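You operate a simulated robot arm through the tools that you are given. There is no shell and no other tool. Be economical: measure what you need, move in short steps, check, and stop when the job is done.

Carry out the task below with a simulated two-armed robot. There is one attempt and no reset: what you move stays moved.

Task
Pick up the grey pipe with a socket with one hand, pass it to the other hand and put it on the top of the cream heat cabinet.

It is judged by the outcome, as a careful person would: the job done as asked, and still so three seconds after it is handed in. It fails if anything else is knocked over, pushed out of place, dropped, spilled or broken.

Robot
Two 7-joint arms with three-finger grippers on one trunk, on a base that drives. Base frame: it is fixed to the floor where the robot stands at the start and does not move with it; the origin is under the middle of the robot, x ahead of it, y to its left, z up; the surface under the hand at the start is at about z = 80. Units: cm, degrees, N and s.
The left shoulder is at the start at [3, 12.4, 100.8], the right one opposite. With the tool pointing down near the work surface each hand reaches from about 10 to 78 cm from the robot's upright axis, wherever it stands, measured 20 degrees to its own side. Places, roughly: grey pipe with a socket (7x7x25 cm) [80, -20, 90]; top of the cream heat cabinet (29x20 cm) [-368, -124, 114]. Payload 2.2 kg a hand.
The tool frame of a hand sits at the grasp point between the pads (the TCP): z along the fingers, y along the line on which they close. The tips reach 2.8 cm beyond it. The gripper opens to 10.2 cm. The gripper's body begins 7.1 cm behind the TCP.
Orientation is told as [roll, pitch, yaw] about the base's x, y, z axes, in that order, counted from this pose: with the fingers straight down and closing along the base's y, the tool's x points along the base's -x, its y along +y and its z along -z.

Tools
- The arms move only by the tool step_arm. It takes "left_deltas", "right_deltas" or both (then of equal length, played together; a hand with none holds still); each is a list of rows, each a list of 3 entries, a list of its own where there are three numbers: the shift along the base's x, y, z in cm, then the turn, a rotation vector about the base's x, y, z in degrees, then the gripper command, from -1 (shut) to 1 (fully open), values between in proportion. In form: [[[x, y, z], [ax, ay, az], jaw], ...]. A call has 1 to 8 rows; each row is the pose to reach, as a shift and turn from the pose commanded when the call began. A row lasts 0.2 s, in which the tool goes at most 5 cm and 8.6 degrees; a call with a longer step from one row to the next is refused whole, and so is a gripper value outside its range. Where a pose cannot be reached the arm comes as near as it can. A force on the tool above 40 N (or 10 N above the force at the start of the call, whichever is more), or a blocked arm, ends the call early, and 0.2 s more pass. The fingers move at their own pace and stop on an object; they squeeze with about 37 N. The grip force told is the motor's: it shows also when the fingers shut on nothing. Time passes only in rows, and 0.2 s behind the last, so rows that repeat a pose let the fingers close. The reply holds the time, the measured pose of the TCP, the force on the tool along the base axes, the opening and the grip force, in the units named above and with some noise, with the torque about the TCP (base axes, N m) and any sound that the robot's microphone picked up.
- Cameras (640 x 400 px; columns grow to the right, rows downward): "scene" is now at [4.33, -1.6, 172.12]; the picture's right is [-0.22, -0.97, 0.00], its down [-0.75, 0.17, -0.64] and it looks along [0.63, -0.14, -0.77] (base axes); focal length 251 px, centre (320, 200). "left" rides on the left gripper at [7.2, 3.8, -8.6] in its tool frame; the picture's right is [-0.47, 0.89, 0.00], its down [-0.60, -0.32, -0.73] and it looks along [-0.65, -0.34, 0.68] (tool axes); focal length 256 px, centre (320, 200). "right" rides on the right gripper at [6.9, 4.4, -8.6] in its tool frame; the picture's right is [-0.53, 0.85, 0.00], its down [-0.58, -0.36, -0.73] and it looks along [-0.62, -0.39, 0.68] (tool axes); focal length 256 px, centre (320, 200).
- grab_frame(camera): a new picture of that camera. The clock stands still meanwhile.
- move_column(by): slides the trunk up (or, below 0, down) by that many cm; the arms and the scene camera ride with it, the base frame stays. It gives what a move gives, with no picture.
- base_move(legs): drives the robot by 1 to 6 legs, each [ahead, left, turn to the left] in cm, cm and degrees, along the robot's own axes; the way and the turn of a leg run together, so that a leg with both is an arc; at most 150 cm and 180 degrees a leg. The arms and the cameras ride along, it lands a little off, and it stops where it bumps. It gives what a move gives.
- turn_head(pan, tilt): turns the head with the scene camera to pan (to the left, within 143 degrees either way) and tilt (down, from -29 to 69), counted from straight ahead of the robot. It gives what a move gives.
- point_at(camera, pixels): there is no depth. For up to 12 entries [column, row, z] of the newest picture of that camera ("zoom" is the newest enlarged one), the place [x, y] in the base frame at which the ray of that pixel passes the height z, good to about 0.2 cm. The clock stands still meanwhile.
- enlarge(camera, box): a new picture of the part [left, top, right, bottom] of that camera's present view, enlarged. The clock stands still meanwhile.
- close_job(): hands the job in; it is judged then, once.

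Keep the steps short. Do not move on a guess: measure, check each grasp and each placing, and mend mistakes. In all there are 80 turns and 70 pictures (those below and enlarged ones count). Leave the grippers open and the arms clear of the work at the hand-in unless told otherwise, and finish with a single line.

The tools are called as name(argument=value, ...) on one line, values as JSON. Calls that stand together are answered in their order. step_arm: Moves the arms, as the interface text tells. Its arguments: {"type":"object","properties":{"left_deltas":{"type":"array"},"right_deltas":{"type":"array"}},"required":[]} The other tools are called the same way: move_column (by) slides the trunk up or down; base_move (legs) drives the base; turn_head (pan, tilt) turns the head that bears the scene camera; grab_frame (camera) takes a picture; point_at (camera, pixels) gives the place at which the rays of pixels pass given heights; enlarge (camera, box) takes an enlarged picture of a part of a camera's view; close_job () hands the job in.

At the start:

```text
time: 0.0
left_ee_pos: [49.15, 4.58, 115.62]
left_ee_rot: [-0.1, -0.2, 0.0]
left_ft_force: [0.9, 0.7, 0.3]
left_ft_torque: [0.0, -0.02, 0.02]
left_opening: 10.22
left_finger_force: 0.1
right_ee_pos: [40.13, -28.8, 112.74]
right_ee_rot: [-0.1, 0.0, -0.1]
right_ft_force: [-0.1, -0.1, 0.4]
right_ft_torque: [-0.02, -0.01, 0.03]
right_opening: 10.2
right_finger_force: 0.1
trunk travel left (down, up): [-25.0, 29.0]
robot x, y, heading: [-0.09, -0.05, -0.1]
head pan, tilt: [-12.9, 50.0]
```

scene: 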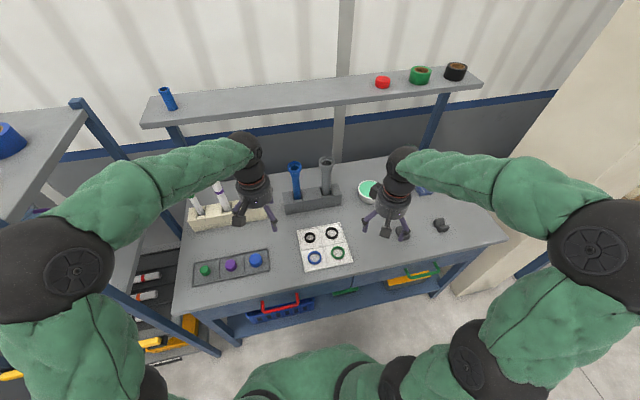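
right: 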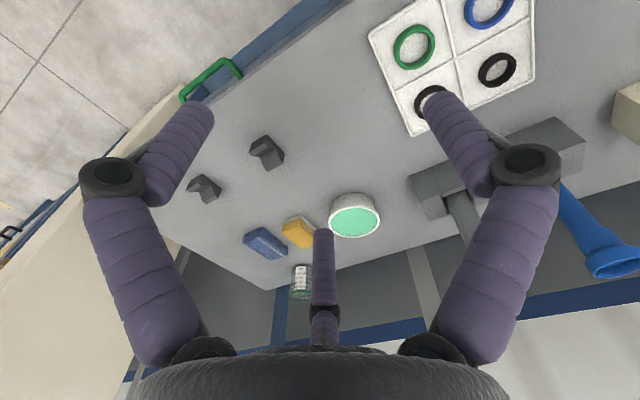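
left: 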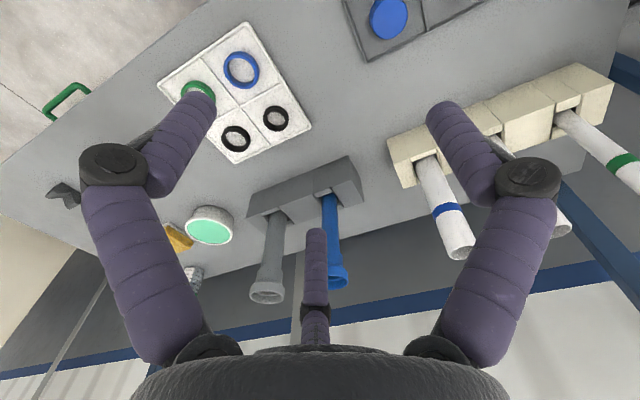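

I see the grey pipe standing in a grey rack at about (325,170) beside a blue one. I enlarge it to measure.

enlarge(camera="scene", box=[260, 140, 390, 222])

point_at(camera="scene", pixels=[[326, 160, 102], [326, 192, 85], [295, 165, 102], [286, 212, 80], [342, 205, 80]])

```text
4.88 times, centred on (325, 181) of scene
```

zoom: 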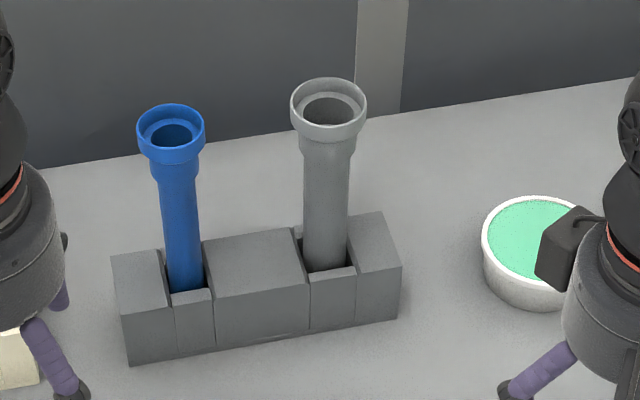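

```text
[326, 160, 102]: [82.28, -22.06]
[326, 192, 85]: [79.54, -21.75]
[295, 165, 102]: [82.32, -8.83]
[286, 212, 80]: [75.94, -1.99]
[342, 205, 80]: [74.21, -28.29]
```

I measure the rim centre (329,103), the shaft where it enters the rack (325,262), and the rack edges in the zoom at several heights.

point_at(camera="zoom", pixels=[[329, 103, 102], [329, 103, 105], [291, 103, 105], [367, 103, 105], [325, 250, 86], [303, 250, 86], [349, 250, 86], [330, 327, 80], [335, 272, 86], [325, 222, 86], [302, 190, 95], [351, 190, 95]])

grab_frame(camera="left")

point_at(camera="left", pixels=[[267, 291, 102], [267, 291, 105], [277, 218, 86], [267, 291, 108], [277, 218, 88], [305, 234, 80], [298, 210, 86]])

```text
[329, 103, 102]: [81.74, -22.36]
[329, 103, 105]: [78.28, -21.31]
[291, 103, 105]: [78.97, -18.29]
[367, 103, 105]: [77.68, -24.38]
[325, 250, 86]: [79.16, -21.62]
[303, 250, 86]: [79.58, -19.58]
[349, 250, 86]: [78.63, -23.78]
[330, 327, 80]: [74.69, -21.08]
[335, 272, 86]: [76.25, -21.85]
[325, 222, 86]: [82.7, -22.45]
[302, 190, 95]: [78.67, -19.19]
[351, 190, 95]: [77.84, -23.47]
```

```text
65 pictures are left
```

left: 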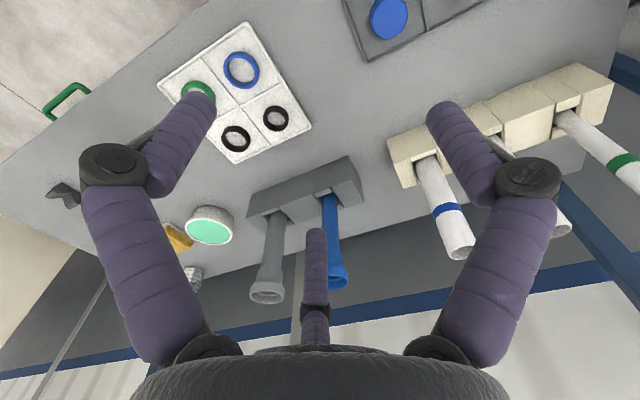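

```text
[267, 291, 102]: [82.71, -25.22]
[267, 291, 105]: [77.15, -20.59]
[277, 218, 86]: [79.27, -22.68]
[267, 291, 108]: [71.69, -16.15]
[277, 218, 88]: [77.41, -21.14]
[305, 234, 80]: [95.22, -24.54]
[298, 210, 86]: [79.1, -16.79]
```

The pipe stands upright at about (78.6,-21.5), rim at z≈104.6, socket about 6–7 cm wide. It is just out of easy reach, so I check where the table front edge is and look down to see the room ahead of the base.

point_at(camera="scene", pixels=[[320, 281, 80], [225, 307, 78], [440, 252, 80], [455, 293, 0]])

turn_head(pan=0, tilt=69)

grab_frame(camera="scene")

```text
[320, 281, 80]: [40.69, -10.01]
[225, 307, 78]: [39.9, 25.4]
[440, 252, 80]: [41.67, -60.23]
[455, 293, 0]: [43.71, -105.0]
```

```text
time: 0.8
left_ee_pos: [49.19, 4.57, 115.58]
left_ee_rot: [0.0, -0.1, 0.0]
left_ft_force: [0.5, -0.2, -0.7]
left_ft_torque: [0.0, 0.02, -0.04]
left_opening: 10.2
left_finger_force: 0.1
right_ee_pos: [40.18, -28.87, 112.69]
right_ee_rot: [0.0, -0.1, -0.1]
right_ft_force: [0.2, -1.0, 0.0]
right_ft_torque: [0.01, 0.02, -0.01]
right_opening: 10.21
right_finger_force: 0.0
trunk travel left (down, up): [-25.0, 29.0]
robot x, y, heading: [-0.08, 0.12, 0.1]
head pan, tilt: [0.0, 68.8]
```

```text
64 pictures are left
```

scene: 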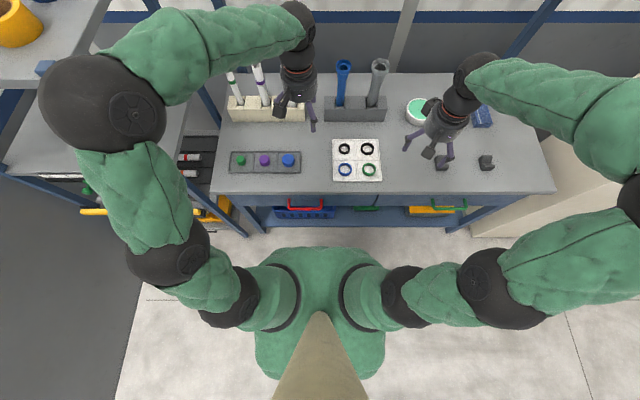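

The table edge is at x≈41 and the left elbow is close to the shelf at the left, so I would rather not drive yet. I raise the trunk 18 cm to lengthen the top-down reach.

move_column(by=18)

step_arm(right_deltas=[[[5, 1, -1], [0, 0, 0], 1], [[10, 2, -2], [0, 0, 0], 1], [[14, 3, -4], [0, 0, 0], 1], [[18, 4, -6], [0, 0, 0], 1], [[22, 5, -8], [0, 0, 0], 1], [[26, 6, -10], [0, 0, 0], 1], [[30, 7, -12], [0, 0, 0], 1], [[30, 7, -12], [0, 0, 0], 1]])

grab_frame(camera="right")

```text
time: 2.8
left_ee_pos: [49.2, 4.73, 133.6]
left_ee_rot: [0.0, -0.2, 0.0]
left_ft_force: [-0.7, -0.4, 0.5]
left_ft_torque: [0.02, 0.0, -0.01]
left_opening: 10.19
left_finger_force: 0.0
right_ee_pos: [40.17, -28.82, 130.67]
right_ee_rot: [0.0, 0.0, 0.0]
right_ft_force: [-1.0, 0.4, -0.3]
right_ft_torque: [0.0, 0.02, 0.01]
right_opening: 10.21
right_finger_force: 0.0
trunk travel left (down, up): [-43.0, 11.0]
robot x, y, heading: [-0.15, -0.0, -0.2]
head pan, tilt: [0.0, 68.8]
```

```text
refused: row 1 steps farther than a row can; nothing moved
```

```text
63 pictures are left
```

right: 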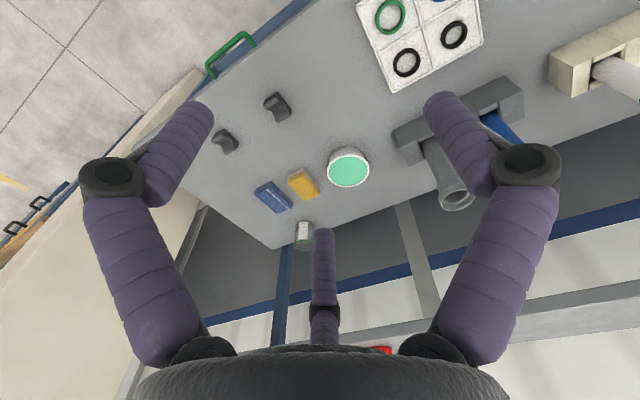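

Row 1 was a bit too long. I repeat with 4.5 cm steps to get above the pipe.

step_arm(right_deltas=[[[4.5, 1, -1], [0, 0, 0], 1], [[9, 2, -2], [0, 0, 0], 1], [[13.5, 3, -3], [0, 0, 0], 1], [[18, 4, -4], [0, 0, 0], 1], [[22, 5, -6], [0, 0, 0], 1], [[26, 5.5, -8], [0, 0, 0], 1], [[30, 6, -10], [0, 0, 0], 1], [[30, 6, -10], [0, 0, 0], 1]])

grab_frame(camera="right")

enlarge(camera="scene", box=[280, 30, 520, 180])

```text
time: 4.6
left_ee_pos: [49.04, 4.69, 133.67]
left_ee_rot: [-0.1, -0.1, 0.1]
left_ft_force: [-0.4, 0.1, 0.0]
left_ft_torque: [-0.04, -0.03, 0.01]
left_opening: 10.19
left_finger_force: 0.0
right_ee_pos: [69.9, -22.66, 120.94]
right_ee_rot: [0.1, 0.0, 0.0]
right_ft_force: [-0.9, -0.1, 0.5]
right_ft_torque: [0.03, -0.02, -0.04]
right_opening: 10.17
right_finger_force: 0.2
trunk travel left (down, up): [-43.0, 11.0]
robot x, y, heading: [-0.3, -0.12, 0.0]
head pan, tilt: [0.0, 68.8]
```

```text
62 pictures are left
```

right: 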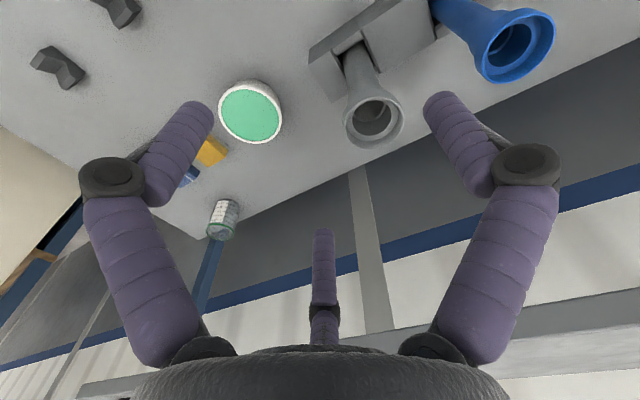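

```text
2.67 times, centred on (400, 105) of scene
```

zoom: 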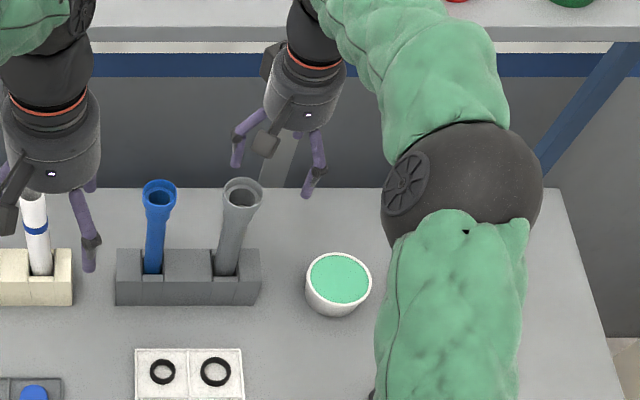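

The hand actually looks three-fingered in the pictures (one finger on +y, two on the -y side), with room around the socket. I take the rim centre at (374,119) in the right picture and compute its place.

point_at(camera="right", pixels=[[374, 119, 104.5], [343, 119, 104.5], [405, 119, 104.5], [374, 90, 104.5], [374, 147, 104.5]])

point_at(camera="zoom", pixels=[[241, 192, 104.5], [222, 192, 104.5], [261, 192, 104.5], [225, 272, 86]])

```text
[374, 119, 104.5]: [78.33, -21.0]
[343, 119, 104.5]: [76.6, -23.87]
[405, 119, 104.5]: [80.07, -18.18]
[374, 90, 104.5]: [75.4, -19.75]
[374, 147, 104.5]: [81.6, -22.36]
```

```text
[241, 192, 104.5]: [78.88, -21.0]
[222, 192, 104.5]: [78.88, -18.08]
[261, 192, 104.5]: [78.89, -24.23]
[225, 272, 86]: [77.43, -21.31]
```

The rim centre is at (78.5,-21.1) and about 6.3 cm wide. I move the hand to above it, staying with the tips above the rim, then look.

step_arm(right_deltas=[[[4, 0.8, 0], [0, 0, 0], 1], [[8, 1.5, 0], [0, 0, 0], 1], [[8.6, 1.6, -4], [0, 0, 0], 1], [[8.6, 1.6, -8], [0, 0, 0], 1], [[8.6, 1.6, -8], [0, 0, 0], 1]])

grab_frame(camera="right")

enlarge(camera="scene", box=[320, 30, 480, 130])

```text
time: 5.8
left_ee_pos: [49.33, 4.61, 133.51]
left_ee_rot: [-0.1, 0.1, 0.0]
left_ft_force: [0.2, 0.7, -0.1]
left_ft_torque: [-0.03, 0.05, 0.05]
left_opening: 10.2
left_finger_force: 0.1
right_ee_pos: [75.4, -20.79, 113.19]
right_ee_rot: [-0.1, 0.0, 0.0]
right_ft_force: [-0.7, -1.2, 0.9]
right_ft_torque: [0.0, 0.04, -0.01]
right_opening: 10.19
right_finger_force: 0.0
right hand out of reach, approached as far as the arm can: row 2, 3, 4, 5
trunk travel left (down, up): [-43.0, 11.0]
robot x, y, heading: [0.15, 0.22, 0.2]
head pan, tilt: [0.0, 68.8]
```

```text
60 pictures are left
```

right: 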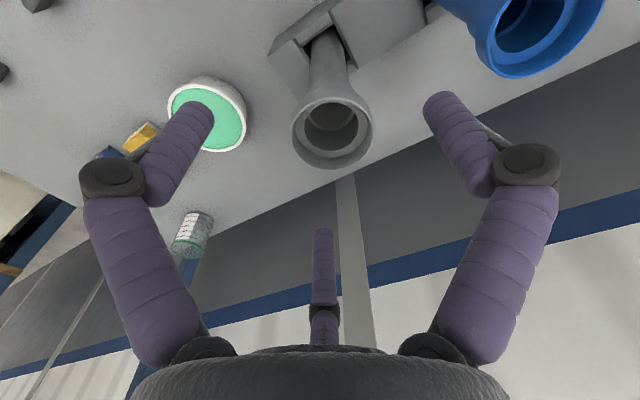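

```text
4.00 times, centred on (400, 80) of scene
```

zoom: 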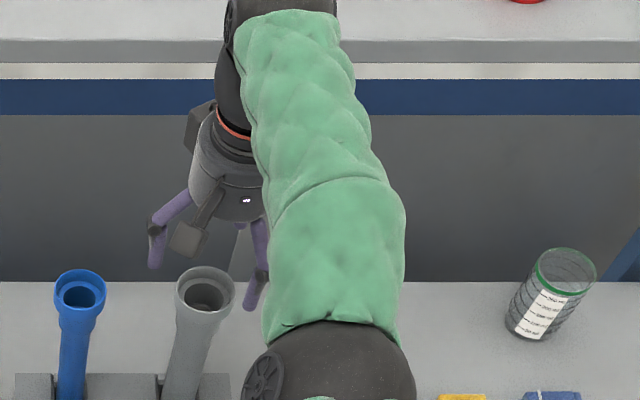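

The reach ends 3 cm short, so I need to drive a few cm ahead. First I check the clearance of the left elbow to the shelf.

turn_head(pan=50, tilt=45)

grab_frame(camera="scene")

```text
time: 7.0
left_ee_pos: [49.17, 4.59, 133.66]
left_ee_rot: [-0.1, -0.2, 0.0]
left_ft_force: [-0.6, 0.2, 0.1]
left_ft_torque: [0.01, -0.01, -0.01]
left_opening: 10.21
left_finger_force: 0.0
right_ee_pos: [75.28, -20.77, 113.31]
right_ee_rot: [0.1, 0.0, 0.0]
right_ft_force: [0.5, 0.3, -0.1]
right_ft_torque: [0.01, 0.02, 0.0]
right_opening: 10.2
right_finger_force: 0.0
trunk travel left (down, up): [-43.0, 11.0]
robot x, y, heading: [-0.11, 0.11, 0.0]
head pan, tilt: [50.0, 45.0]
```

```text
58 pictures are left
```

scene: 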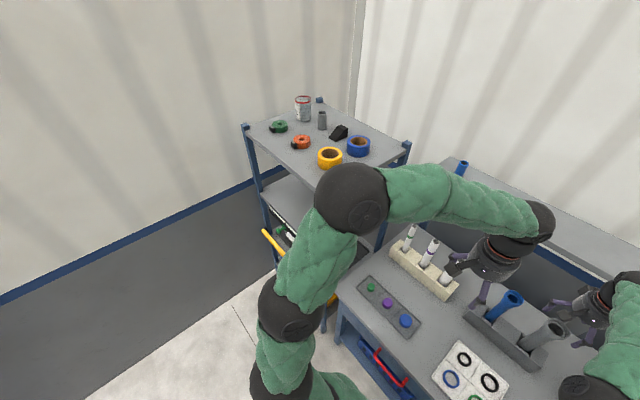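

I measure roughly where the elbow and the shelf edge are.

point_at(camera="scene", pixels=[[350, 198, 130], [350, 198, 140], [350, 198, 150], [323, 332, 0], [330, 160, 120], [330, 160, 130], [330, 160, 140], [408, 145, 130], [245, 128, 130]])

```text
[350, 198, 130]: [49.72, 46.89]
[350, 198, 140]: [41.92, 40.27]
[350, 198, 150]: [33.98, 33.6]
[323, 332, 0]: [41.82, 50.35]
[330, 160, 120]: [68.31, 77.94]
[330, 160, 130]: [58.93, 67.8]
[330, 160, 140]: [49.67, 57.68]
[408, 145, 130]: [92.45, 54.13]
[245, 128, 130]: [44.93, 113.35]
```

The elbow is about at y 38–40 and the shelf starts at y≈50, so I drive ahead 7 cm while sliding 5 cm to the right. I pull the right hand back and up first.

step_arm(right_deltas=[[[-2, 1, 2], [0, 0, 0], 1], [[-5, 3, 4], [0, 0, 0], 1], [[-9, 5, 5], [0, 0, 0], 1], [[-9, 5, 5], [0, 0, 0], 1]])

base_move(legs=[[0, -5, 0], [7, 0, 0]])

turn_head(pan=-10, tilt=55)

grab_frame(camera="right")

grab_frame(camera="scene")

```text
time: 8.0
left_ee_pos: [49.22, 4.7, 133.59]
left_ee_rot: [-0.1, 0.0, 0.0]
left_ft_force: [0.1, -0.1, 0.4]
left_ft_torque: [0.01, 0.04, 0.0]
left_opening: 10.21
left_finger_force: 0.0
right_ee_pos: [66.2, -15.67, 118.15]
right_ee_rot: [0.0, 0.0, 0.0]
right_ft_force: [0.2, 1.6, -0.4]
right_ft_torque: [-0.02, 0.01, 0.01]
right_opening: 10.2
right_finger_force: 0.0
trunk travel left (down, up): [-43.0, 11.0]
robot x, y, heading: [-0.07, -0.07, -0.1]
head pan, tilt: [50.0, 45.0]
```

```text
time: 9.5
left_ee_pos: [56.24, -0.44, 133.58]
left_ee_rot: [0.0, 0.0, 0.0]
left_ft_force: [0.9, 0.0, -0.3]
left_ft_torque: [0.06, 0.02, -0.02]
left_opening: 10.2
left_finger_force: 0.0
right_ee_pos: [73.19, -20.89, 118.2]
right_ee_rot: [0.1, 0.2, 0.0]
right_ft_force: [0.6, -0.9, -0.5]
right_ft_torque: [0.03, 0.03, 0.0]
right_opening: 10.2
right_finger_force: 0.1
trunk travel left (down, up): [-43.0, 11.0]
robot x, y, heading: [7.03, -5.02, -0.1]
head pan, tilt: [50.0, 45.0]
```

```text
time: 10.8
left_ee_pos: [56.12, -0.31, 133.61]
left_ee_rot: [-0.1, -0.1, 0.0]
left_ft_force: [-0.3, -0.3, 0.0]
left_ft_torque: [0.03, -0.01, -0.01]
left_opening: 10.2
left_finger_force: 0.0
right_ee_pos: [73.09, -20.67, 118.13]
right_ee_rot: [0.0, 0.0, 0.0]
right_ft_force: [-1.4, 0.3, -0.8]
right_ft_torque: [-0.04, -0.02, -0.01]
right_opening: 10.21
right_finger_force: 0.0
trunk travel left (down, up): [-43.0, 11.0]
robot x, y, heading: [6.86, -4.8, 0.4]
head pan, tilt: [-10.0, 55.0]
```

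```text
57 pictures are left
```

right: 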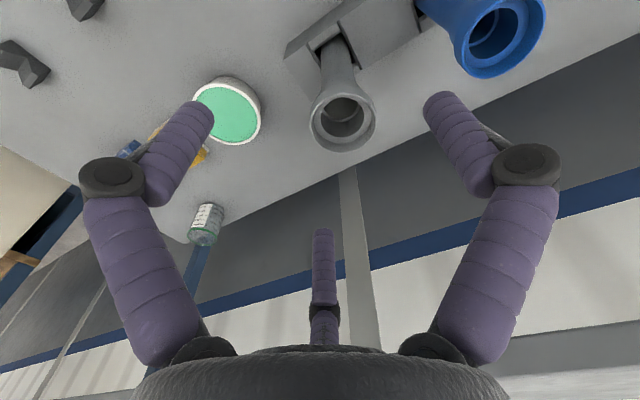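

```text
56 pictures are left
```

scene: 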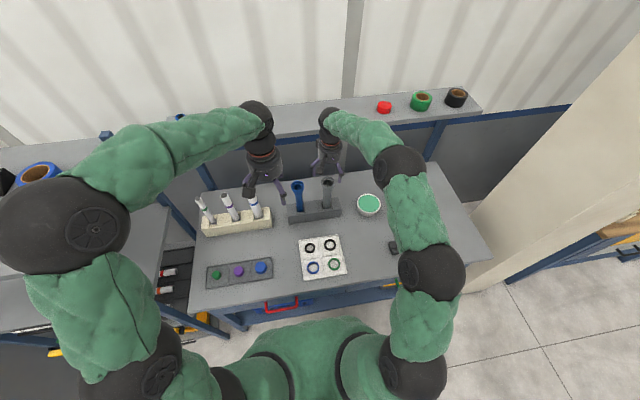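

The drive landed well. I re-measure the rim centre (342,118) from the right camera.

point_at(camera="right", pixels=[[342, 120, 104.5], [309, 120, 104.5], [376, 120, 104.5]])

enlarge(camera="scene", box=[270, 160, 390, 235])

point_at(camera="scene", pixels=[[327, 181, 104.5]])

```text
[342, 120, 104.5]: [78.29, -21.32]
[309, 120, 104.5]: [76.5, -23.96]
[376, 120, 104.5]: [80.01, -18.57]
```

```text
5.33 times, centred on (330, 198) of scene
```

zoom: 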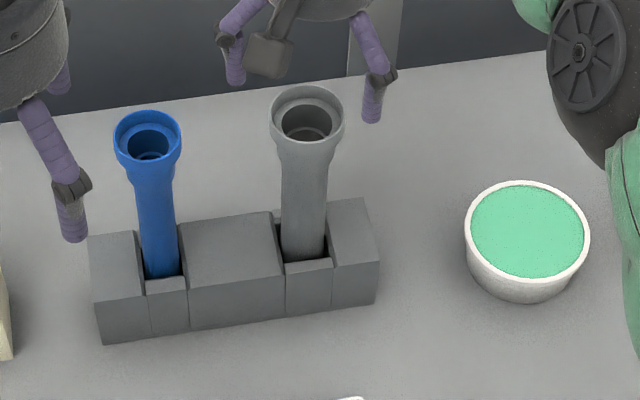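

```text
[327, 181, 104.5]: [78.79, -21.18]
```

The centre agrees at (78.5,-21.2). I move above it and descend to just above the rim, then check with a picture.

step_arm(right_deltas=[[[3, -0.2, 0], [0, 0, 0], 1], [[5.3, -0.5, -2], [0, 0, 0], 1], [[5.3, -0.5, -6], [0, 0, 0], 1], [[5.3, -0.5, -9], [0, 0, 0], 1], [[5.3, -0.5, -9], [0, 0, 0], 1]])

grab_frame(camera="right")

enlarge(camera="scene", box=[270, 130, 390, 205])

```text
time: 12.0
left_ee_pos: [55.97, -0.35, 133.73]
left_ee_rot: [-0.1, -0.1, 0.0]
left_ft_force: [0.1, -0.8, -0.6]
left_ft_torque: [-0.02, -0.02, 0.01]
left_opening: 10.2
left_finger_force: 0.0
right_ee_pos: [78.37, -21.14, 109.13]
right_ee_rot: [0.0, 0.0, 0.0]
right_ft_force: [0.0, -0.2, -0.2]
right_ft_torque: [0.02, 0.01, 0.03]
right_opening: 10.21
right_finger_force: 0.1
trunk travel left (down, up): [-43.0, 11.0]
robot x, y, heading: [6.88, -5.03, 0.0]
head pan, tilt: [-10.0, 55.0]
```

```text
54 pictures are left
```

right: 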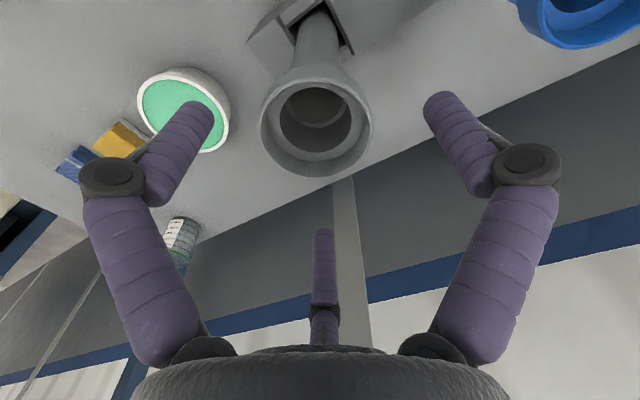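

```text
5.33 times, centred on (330, 168) of scene
```

zoom: 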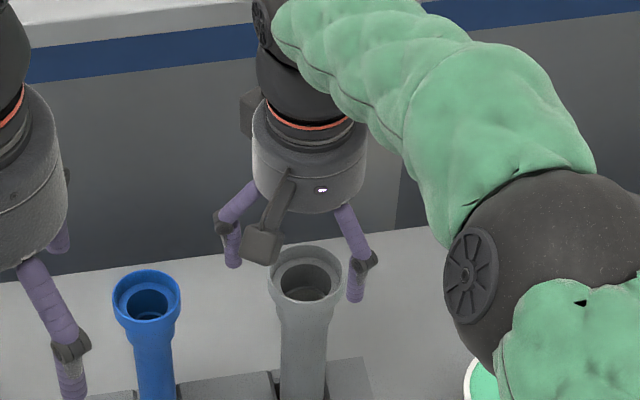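

The rim is centred between the fingers (its centre at about (316,124), the expected axis at (319,131)). I descend 6.5 cm around the socket.

step_arm(right_deltas=[[[0, 0, -2.5], [0, 0, 0], 1], [[0, 0, -5], [0, 0, 0], 1], [[0, 0, -6.5], [0, 0, 0], 1], [[0, 0, -6.5], [0, 0, 0], 1]])

grab_frame(camera="right")

```text
time: 13.0
left_ee_pos: [56.13, -0.31, 133.65]
left_ee_rot: [-0.1, 0.1, 0.0]
left_ft_force: [0.4, 0.1, 0.7]
left_ft_torque: [-0.01, 0.01, 0.04]
left_opening: 10.2
left_finger_force: 0.1
right_ee_pos: [78.4, -21.2, 102.49]
right_ee_rot: [0.0, 0.0, 0.0]
right_ft_force: [0.5, 0.9, 0.3]
right_ft_torque: [-0.02, -0.02, -0.01]
right_opening: 10.2
right_finger_force: 0.0
trunk travel left (down, up): [-43.0, 11.0]
robot x, y, heading: [6.57, -5.04, -0.1]
head pan, tilt: [-10.0, 55.0]
```

```text
52 pictures are left
```

right: 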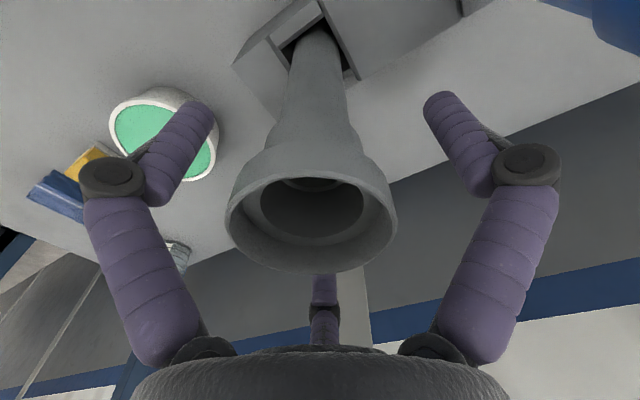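

The three fingers surround the socket, so I close the gripper.

step_arm(right_deltas=[[[0, 0, 0], [0, 0, 0], 0.3], [[0, 0, 0], [0, 0, 0], -0.3], [[0, 0, 0], [0, 0, 0], -1], [[0, 0, 0], [0, 0, 0], -1], [[0, 0, 0], [0, 0, 0], -1]])

grab_frame(camera="right")

```text
time: 14.2
left_ee_pos: [56.14, -0.38, 133.83]
left_ee_rot: [-0.1, -0.1, 0.0]
left_ft_force: [-0.5, 0.2, -0.6]
left_ft_torque: [-0.02, 0.02, -0.04]
left_opening: 10.21
left_finger_force: 0.0
right_ee_pos: [78.47, -21.23, 102.58]
right_ee_rot: [0.0, 0.0, 0.0]
right_ft_force: [0.4, -0.7, -0.9]
right_ft_torque: [-0.01, -0.01, 0.0]
right_opening: 6.12
right_finger_force: 37.2
trunk travel left (down, up): [-43.0, 11.0]
robot x, y, heading: [6.95, -4.91, -0.1]
head pan, tilt: [-10.0, 55.0]
```

```text
51 pictures are left
```

right: 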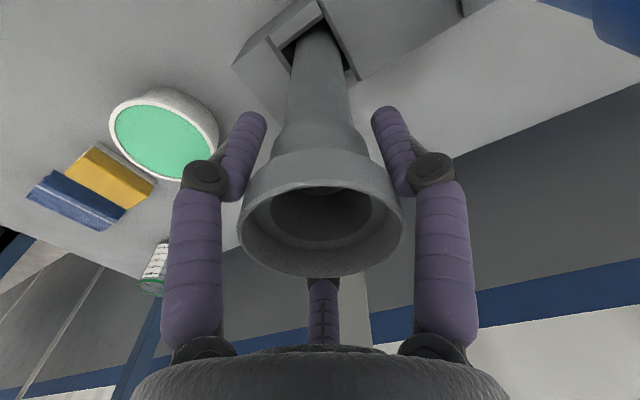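

It is held at 6.1 cm opening with 37 N. I lift straight up 12 cm.

step_arm(right_deltas=[[[0, 0, 2], [0, 0, 0], -1], [[0, 0, 4], [0, 0, 0], -1], [[0, 0, 6], [0, 0, 0], -1], [[0, 0, 9], [0, 0, 0], -1], [[0, 0, 12], [0, 0, 0], -1], [[0, 0, 12], [0, 0, 0], -1]])

grab_frame(camera="scene")

```text
time: 15.6
left_ee_pos: [56.15, -0.29, 133.67]
left_ee_rot: [-0.1, -0.1, 0.1]
left_ft_force: [1.1, -0.1, 0.4]
left_ft_torque: [0.0, 0.0, 0.02]
left_opening: 10.2
left_finger_force: 0.1
right_ee_pos: [78.53, -21.25, 114.69]
right_ee_rot: [0.0, 0.0, -0.1]
right_ft_force: [-0.7, 0.2, -1.0]
right_ft_torque: [0.01, 0.05, -0.03]
right_opening: 6.13
right_finger_force: 36.5
trunk travel left (down, up): [-43.0, 11.0]
robot x, y, heading: [6.96, -4.72, -0.2]
head pan, tilt: [-10.0, 55.0]
```

```text
50 pictures are left
```

scene: 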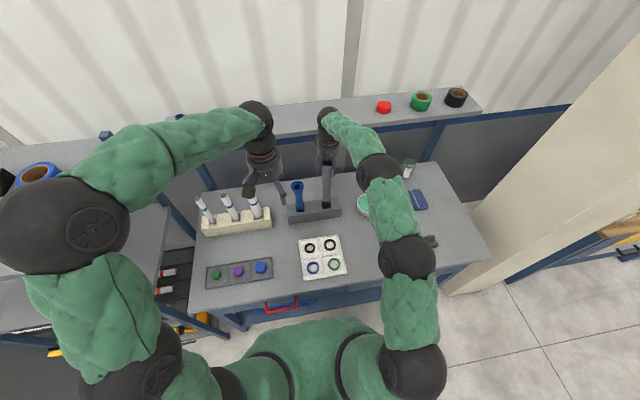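

The pipe is free of the rack. I drive back 45 cm from the table for room, then look towards the cabinet behind on the right.

base_move(legs=[[-45, 0, 0]])

turn_head(pan=-143, tilt=15)

grab_frame(camera="scene")

turn_head(pan=-5, tilt=50)

grab_frame(camera="scene")

```text
time: 18.3
left_ee_pos: [11.6, -0.18, 133.62]
left_ee_rot: [-0.1, 0.0, 0.2]
left_ft_force: [0.0, 0.2, 0.1]
left_ft_torque: [0.0, -0.05, 0.01]
left_opening: 10.19
left_finger_force: 0.0
right_ee_pos: [33.93, -21.06, 114.63]
right_ee_rot: [-0.1, 0.0, 0.2]
right_ft_force: [0.3, 0.7, -1.3]
right_ft_torque: [0.0, -0.01, -0.03]
right_opening: 6.16
right_finger_force: 36.5
trunk travel left (down, up): [-43.0, 11.0]
robot x, y, heading: [-37.66, -5.14, 0.4]
head pan, tilt: [-10.0, 55.0]
```

```text
time: 20.5
left_ee_pos: [11.64, -0.23, 133.6]
left_ee_rot: [-0.1, -0.1, 0.2]
left_ft_force: [0.6, -1.4, 0.4]
left_ft_torque: [0.01, 0.01, 0.01]
left_opening: 10.19
left_finger_force: 0.1
right_ee_pos: [33.94, -20.98, 114.59]
right_ee_rot: [0.0, 0.0, 0.2]
right_ft_force: [0.0, -0.1, -0.8]
right_ft_torque: [-0.01, -0.02, 0.04]
right_opening: 6.15
right_finger_force: 37.1
trunk travel left (down, up): [-43.0, 11.0]
robot x, y, heading: [-37.62, -5.3, 0.4]
head pan, tilt: [-143.0, 15.0]
```

```text
49 pictures are left
```

scene: 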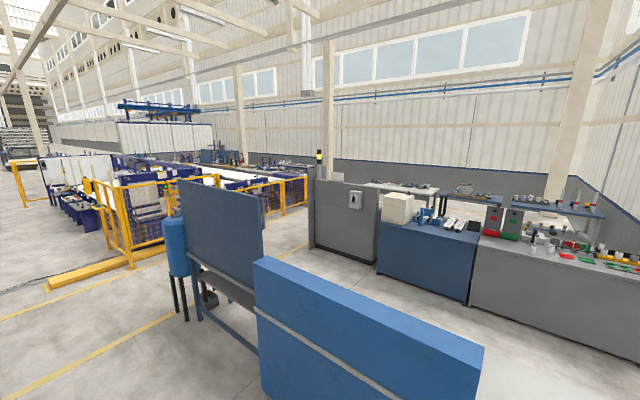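

```text
time: 22.7
left_ee_pos: [11.65, -0.2, 133.66]
left_ee_rot: [-0.1, -0.1, 0.3]
left_ft_force: [-0.2, -0.7, 0.3]
left_ft_torque: [-0.03, -0.03, -0.03]
left_opening: 10.22
left_finger_force: 0.0
right_ee_pos: [33.82, -21.05, 114.69]
right_ee_rot: [0.0, 0.0, 0.2]
right_ft_force: [-0.4, 0.4, -1.0]
right_ft_torque: [-0.03, 0.0, 0.03]
right_opening: 6.18
right_finger_force: 37.1
trunk travel left (down, up): [-43.0, 11.0]
robot x, y, heading: [-37.47, -5.05, 0.2]
head pan, tilt: [-5.0, 50.0]
```

```text
48 pictures are left
```

scene: 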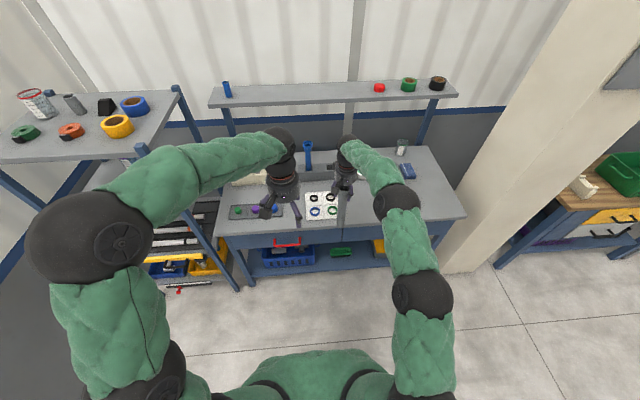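

Both hands have room here. The cream cabinet is the box on the blue bench at (398,208) in the rear view. I now turn the left hand towards horizontal, pointing ahead and right, while backing it off a little.

step_arm(left_deltas=[[[-1, 1, 0], [-3.59, -6.22, -3.59], 1], [[-2, 2, 0], [-7.19, -12.45, -7.19], 1], [[-3, 3, -1], [-10.78, -18.68, -10.78], 1], [[-4, 4, -2], [-14.38, -24.91, -14.38], 1], [[-5, 5, -4], [-17.97, -31.14, -17.97], 1], [[-6, 6, -6], [-21.57, -37.37, -21.57], 1], [[-6, 6, -8], [-25.16, -43.6, -25.16], 1], [[-6, 6, -10], [-28.76, -49.82, -28.76], 1]])

grab_frame(camera="scene")

```text
time: 24.5
left_ee_pos: [5.75, 5.76, 123.87]
left_ee_rot: [-20.9, -54.6, -20.3]
left_ft_force: [1.1, 0.9, 2.1]
left_ft_torque: [0.08, 0.16, -0.13]
left_opening: 10.2
left_finger_force: 0.0
right_ee_pos: [34.01, -21.05, 114.51]
right_ee_rot: [0.0, 0.0, 0.3]
right_ft_force: [-0.5, 0.9, 0.1]
right_ft_torque: [0.02, -0.02, -0.03]
right_opening: 6.22
right_finger_force: 36.8
trunk travel left (down, up): [-43.0, 11.0]
robot x, y, heading: [-37.48, -5.38, 0.1]
head pan, tilt: [-5.0, 50.0]
```

```text
47 pictures are left
```

scene: 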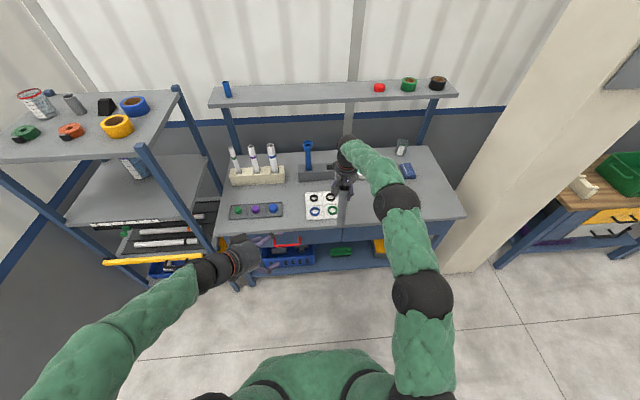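

The left arm turns well and is clear. I finish the turn and lower it to about z=103.

step_arm(left_deltas=[[[0, -1, -4], [-3.59, -6.22, -3.59], 1], [[0, -2, -8], [-7.19, -12.45, -7.19], 1], [[0, -3, -12], [-10.78, -18.68, -10.78], 1], [[0, -3, -16], [-14.38, -24.91, -14.38], 1], [[0, -3, -20.5], [-17.97, -31.14, -17.97], 1], [[0, -3, -20.5], [-17.97, -31.14, -17.97], 1]])

grab_frame(camera="left")

grab_frame(camera="scene")

```text
time: 25.9
left_ee_pos: [5.71, 2.95, 103.42]
left_ee_rot: [-117.3, -89.6, 56.9]
left_ft_force: [-1.1, -0.5, -0.1]
left_ft_torque: [0.03, 0.01, 0.05]
left_opening: 10.19
left_finger_force: 0.0
left hand out of reach, approached as far as the arm can: row 5, 6
right_ee_pos: [33.94, -21.12, 114.62]
right_ee_rot: [0.0, 0.0, 0.3]
right_ft_force: [0.9, -0.6, -0.8]
right_ft_torque: [0.03, -0.01, 0.01]
right_opening: 6.25
right_finger_force: 37.3
trunk travel left (down, up): [-43.0, 11.0]
robot x, y, heading: [-37.59, -5.13, 0.4]
head pan, tilt: [-5.0, 50.0]
```

```text
46 pictures are left
```

left: 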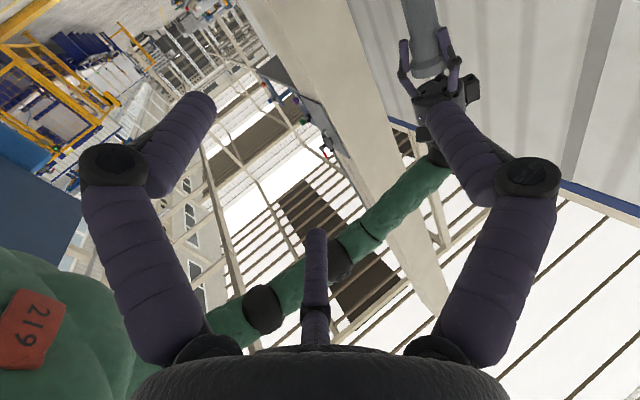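

```text
45 pictures are left
```

scene: 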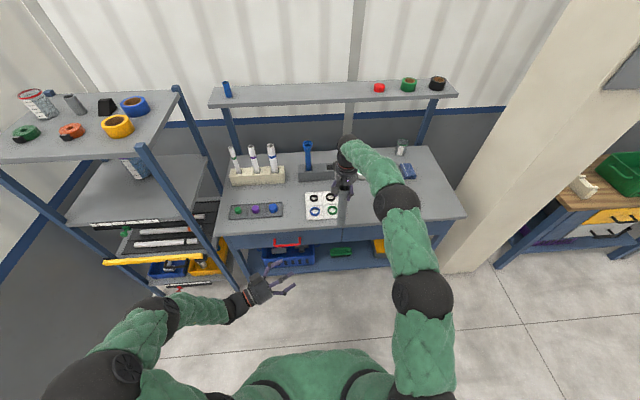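

The left hand is horizontal at z=103, pointing ahead and right. I bring the pipe in the right hand to about (16,-14), straight in front of the left hand.

step_arm(right_deltas=[[[-4, 1.5, 0], [0, 0, 0], -1], [[-8, 3, 0], [0, 0, 0], -1], [[-12, 4.5, 0], [0, 0, 0], -1], [[-15, 6, 0], [0, 0, 0], -1], [[-18, 7.1, 0], [0, 0, 0], -1], [[-18, 7.1, 0], [0, 0, 0], -1]])

grab_frame(camera="left")

enlarge(camera="scene", box=[220, 140, 420, 320])

```text
time: 27.3
left_ee_pos: [5.71, 3.11, 103.36]
left_ee_rot: [-97.9, -89.6, 37.5]
left_ft_force: [0.0, 0.9, -1.0]
left_ft_torque: [-0.03, 0.0, -0.01]
left_opening: 10.2
left_finger_force: 0.1
right_ee_pos: [16.0, -13.87, 114.68]
right_ee_rot: [0.0, 0.2, 0.2]
right_ft_force: [0.3, 0.1, -0.5]
right_ft_torque: [-0.01, 0.06, -0.01]
right_opening: 6.29
right_finger_force: 36.7
trunk travel left (down, up): [-43.0, 11.0]
robot x, y, heading: [-37.7, -5.5, 0.3]
head pan, tilt: [-5.0, 50.0]
```

```text
44 pictures are left
```

left: 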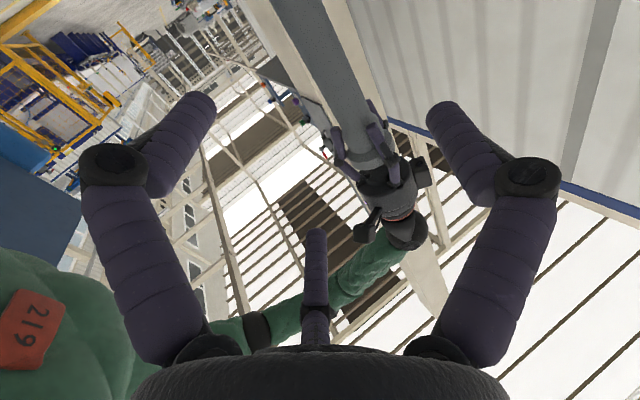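

```text
2.22 times, centred on (320, 230) of scene
```

zoom: 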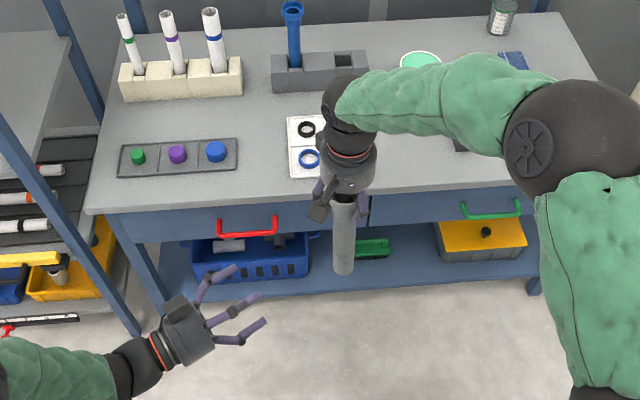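

The pipe hangs upright about 20 cm ahead of the left fingers. I move the left hand along its axis in two stages; first to about 6 cm short.

step_arm(left_deltas=[[[2, -3.4, -0.5], [0, 0, 0], 1], [[4, -6.8, -1], [0, 0, 0], 1], [[6, -10.2, -1.5], [0, 0, 0], 1], [[7.2, -11.8, -1.5], [0, 0, 0], 1], [[7.2, -11.8, -1.5], [0, 0, 0], 1]])

grab_frame(camera="left")

enlarge(camera="scene", box=[250, 160, 410, 300])

```text
time: 28.5
left_ee_pos: [13.04, -8.63, 101.61]
left_ee_rot: [-121.3, -89.8, 61.2]
left_ft_force: [-0.2, -0.2, 0.9]
left_ft_torque: [0.0, 0.02, -0.01]
left_opening: 10.2
left_finger_force: 0.1
right_ee_pos: [15.81, -13.87, 114.8]
right_ee_rot: [0.0, 0.0, 0.2]
right_ft_force: [0.2, 0.5, -1.9]
right_ft_torque: [-0.03, -0.01, 0.0]
right_opening: 6.3
right_finger_force: 37.1
trunk travel left (down, up): [-43.0, 11.0]
robot x, y, heading: [-37.65, -4.97, 0.0]
head pan, tilt: [-5.0, 50.0]
```

```text
42 pictures are left
```

left: 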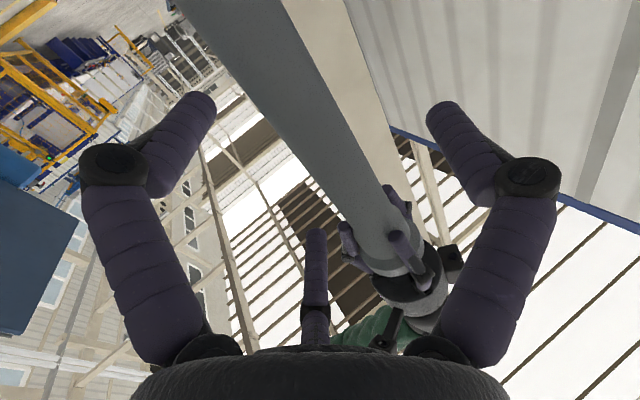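

```text
2.86 times, centred on (330, 230) of scene
```

zoom: 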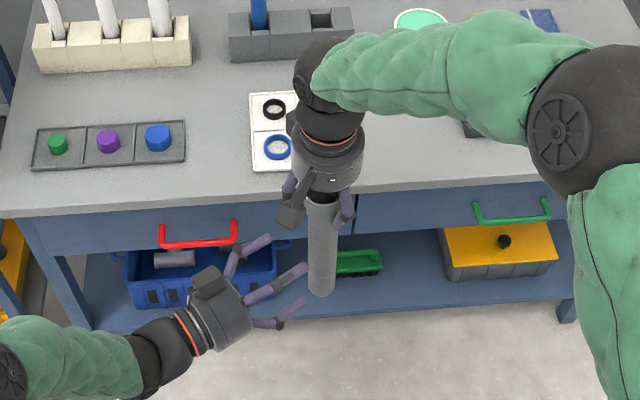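

The left hand is lined up within 0.2 cm. I advance the last 6 cm so the shaft lies between the fingers.

step_arm(left_deltas=[[[1.5, -2.6, 0], [0, 0, 0], 1], [[3, -5.2, 0], [0, 0, 0], 1], [[3, -5.2, 0], [0, 0, 0], 1]])

grab_frame(camera="left")

enlarge(camera="scene", box=[250, 160, 410, 300])

```text
time: 29.3
left_ee_pos: [16.02, -13.83, 101.76]
left_ee_rot: [-125.6, -89.7, 65.6]
left_ft_force: [-1.2, -0.4, 0.1]
left_ft_torque: [-0.03, 0.09, -0.01]
left_opening: 10.2
left_finger_force: 0.0
right_ee_pos: [15.92, -13.84, 114.59]
right_ee_rot: [0.0, 0.0, 0.2]
right_ft_force: [1.8, 0.4, -1.0]
right_ft_torque: [0.08, -0.29, 0.04]
right_opening: 6.24
right_finger_force: 37.1
trunk travel left (down, up): [-43.0, 11.0]
robot x, y, heading: [-37.86, -5.09, 0.0]
head pan, tilt: [-5.0, 50.0]
```

```text
40 pictures are left
```

left: 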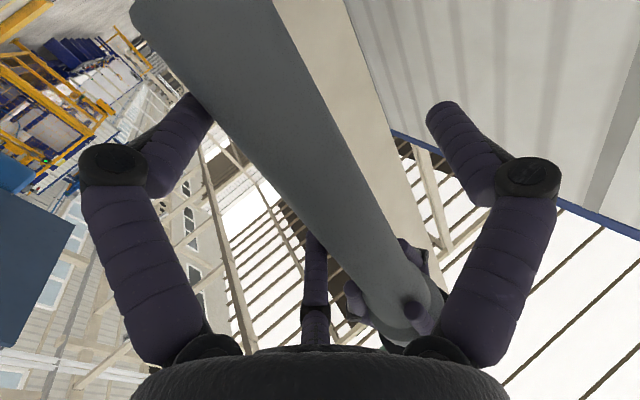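

```text
2.86 times, centred on (330, 230) of scene
```

zoom: 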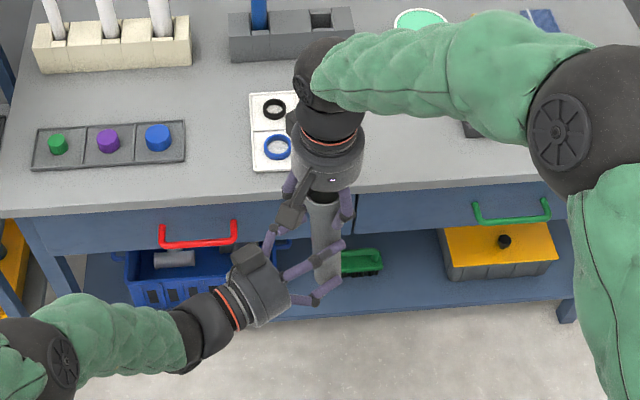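

The shaft is between the left fingers, so I close the left hand.

step_arm(left_deltas=[[[0, 0, 0], [0, 0, 0], 0.4], [[0, 0, 0], [0, 0, 0], 0], [[0, 0, 0], [0, 0, 0], -0.4], [[0, 0, 0], [0, 0, 0], -1], [[0, 0, 0], [0, 0, 0], -1], [[0, 0, 0], [0, 0, 0], -1]])

grab_frame(camera="left")

```text
time: 30.7
left_ee_pos: [16.09, -13.84, 101.84]
left_ee_rot: [-155.8, -89.9, 95.6]
left_ft_force: [-6.5, -12.4, 8.8]
left_ft_torque: [1.37, -1.29, 0.02]
left_opening: 5.64
left_finger_force: 36.8
right_ee_pos: [15.98, -13.84, 114.62]
right_ee_rot: [-0.1, 0.1, 0.2]
right_ft_force: [6.1, 13.4, -8.7]
right_ft_torque: [0.27, 0.45, 0.01]
right_opening: 6.04
right_finger_force: 37.1
trunk travel left (down, up): [-43.0, 11.0]
robot x, y, heading: [-37.59, -5.16, 0.1]
head pan, tilt: [-5.0, 50.0]
```

```text
38 pictures are left
```

left: 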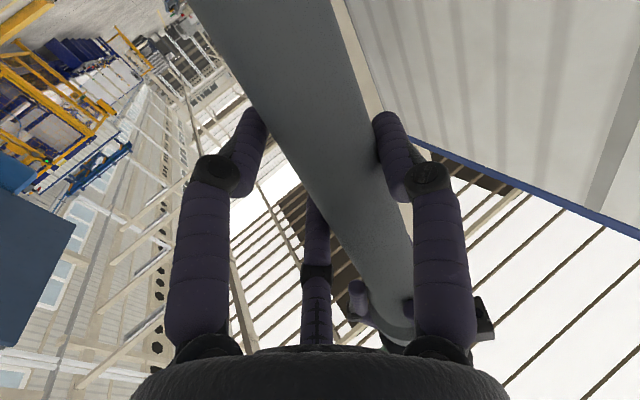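

The left fingers hold the shaft (5.6 cm with three fingers fits a 4.2 cm shaft). The arms strain against each other at about 15 N, so I shift the left hand a little the way it is pushed before releasing.

step_arm(left_deltas=[[[-0.2, -0.3, 0.2], [0, 0, 0], -1], [[-0.2, -0.3, 0.2], [0, 0, 0], -1]])

enlarge(camera="scene", box=[270, 180, 390, 290])

```text
time: 31.3
left_ee_pos: [16.0, -13.96, 101.87]
left_ee_rot: [-92.1, -89.8, 32.2]
left_ft_force: [1.3, -1.3, -4.5]
left_ft_torque: [0.42, -0.64, 0.16]
left_opening: 5.62
left_finger_force: 36.4
right_ee_pos: [16.01, -13.89, 114.61]
right_ee_rot: [-0.1, 0.1, 0.2]
right_ft_force: [-1.5, 1.5, 4.2]
right_ft_torque: [-0.3, 0.9, -0.1]
right_opening: 6.0
right_finger_force: 37.3
trunk travel left (down, up): [-43.0, 11.0]
robot x, y, heading: [-37.59, -4.87, 0.1]
head pan, tilt: [-5.0, 50.0]
```

```text
3.64 times, centred on (330, 235) of scene
```

zoom: 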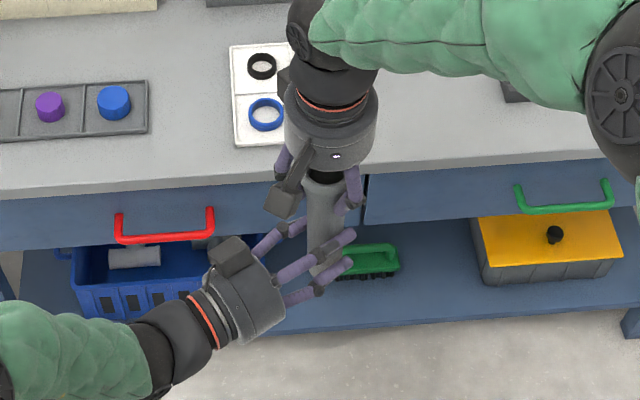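

The strain is nearly gone and the left hand grips firmly. I open the right hand in steps, holding still.

step_arm(right_deltas=[[[0, 0, 0], [0, 0, 0], -0.2], [[0, 0, 0], [0, 0, 0], 0.3], [[0, 0, 0], [0, 0, 0], 1], [[0, 0, 0], [0, 0, 0], 1], [[0, 0, 0], [0, 0, 0], 1]])

grab_frame(camera="right")

```text
time: 32.5
left_ee_pos: [15.83, -14.16, 101.89]
left_ee_rot: [-120.6, -89.8, 60.5]
left_ft_force: [0.5, -0.3, 0.3]
left_ft_torque: [0.0, 0.05, 0.0]
left_opening: 5.4
left_finger_force: 36.9
right_ee_pos: [16.02, -13.89, 114.74]
right_ee_rot: [0.1, 0.0, 0.2]
right_ft_force: [0.3, -1.2, -0.3]
right_ft_torque: [0.02, -0.03, 0.02]
right_opening: 10.21
right_finger_force: 0.0
trunk travel left (down, up): [-43.0, 11.0]
robot x, y, heading: [-37.68, -5.07, 0.2]
head pan, tilt: [-5.0, 50.0]
```

```text
36 pictures are left
```

right: 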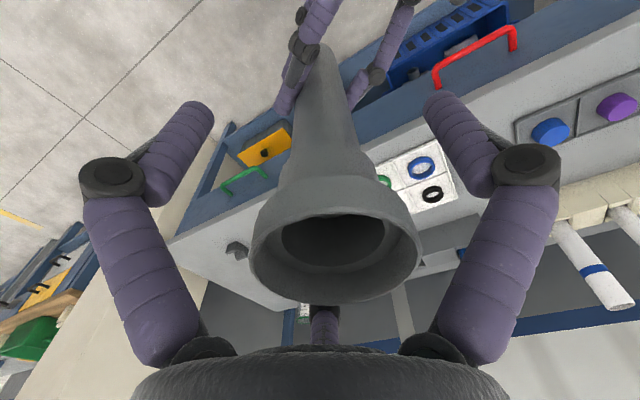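

The pipe stays in the left hand and the right fingers are free all round. I lift the right hand straight up 12 cm, then off to the right.

step_arm(right_deltas=[[[0, 0, 3], [0, 0, 0], 1], [[0, 0, 6], [0, 0, 0], 1], [[0, 0, 9], [0, 0, 0], 1], [[0, 0, 12], [0, 0, 0], 1], [[0, -4, 13], [0, 0, 0], 1], [[-1, -8, 13], [0, 0, 0], 1], [[-3, -12, 13], [0, 0, 0], 1], [[-5, -16, 13], [0, 0, 0], 1]])

enlarge(camera="scene", box=[250, 160, 410, 300])

grab_frame(camera="left")

```text
time: 34.3
left_ee_pos: [15.91, -14.28, 101.96]
left_ee_rot: [-125.8, -89.9, 65.8]
left_ft_force: [0.2, -0.3, 0.3]
left_ft_torque: [0.01, 0.02, 0.01]
left_opening: 5.41
left_finger_force: 37.1
right_ee_pos: [10.79, -30.17, 127.67]
right_ee_rot: [-0.1, -0.1, 0.2]
right_ft_force: [0.4, 0.2, -0.9]
right_ft_torque: [0.02, 0.0, 0.01]
right_opening: 10.22
right_finger_force: 0.0
trunk travel left (down, up): [-43.0, 11.0]
robot x, y, heading: [-37.44, -5.2, 0.3]
head pan, tilt: [-5.0, 50.0]
```

```text
2.86 times, centred on (330, 230) of scene
```

zoom: 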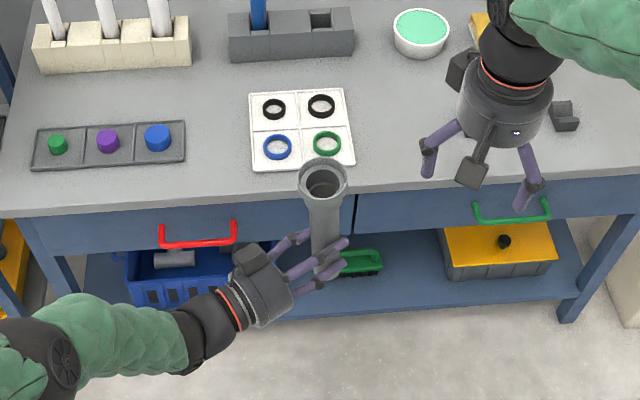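

```text
34 pictures are left
```

left: 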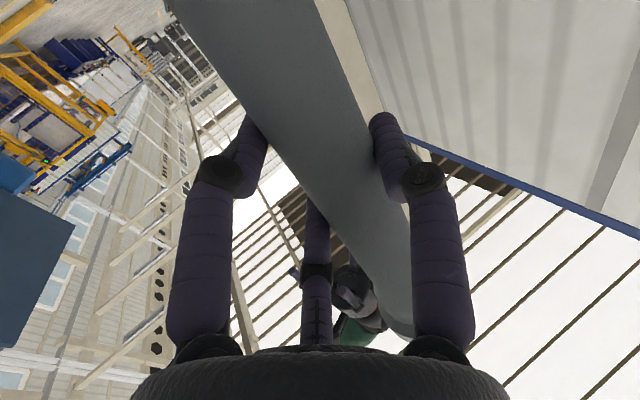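

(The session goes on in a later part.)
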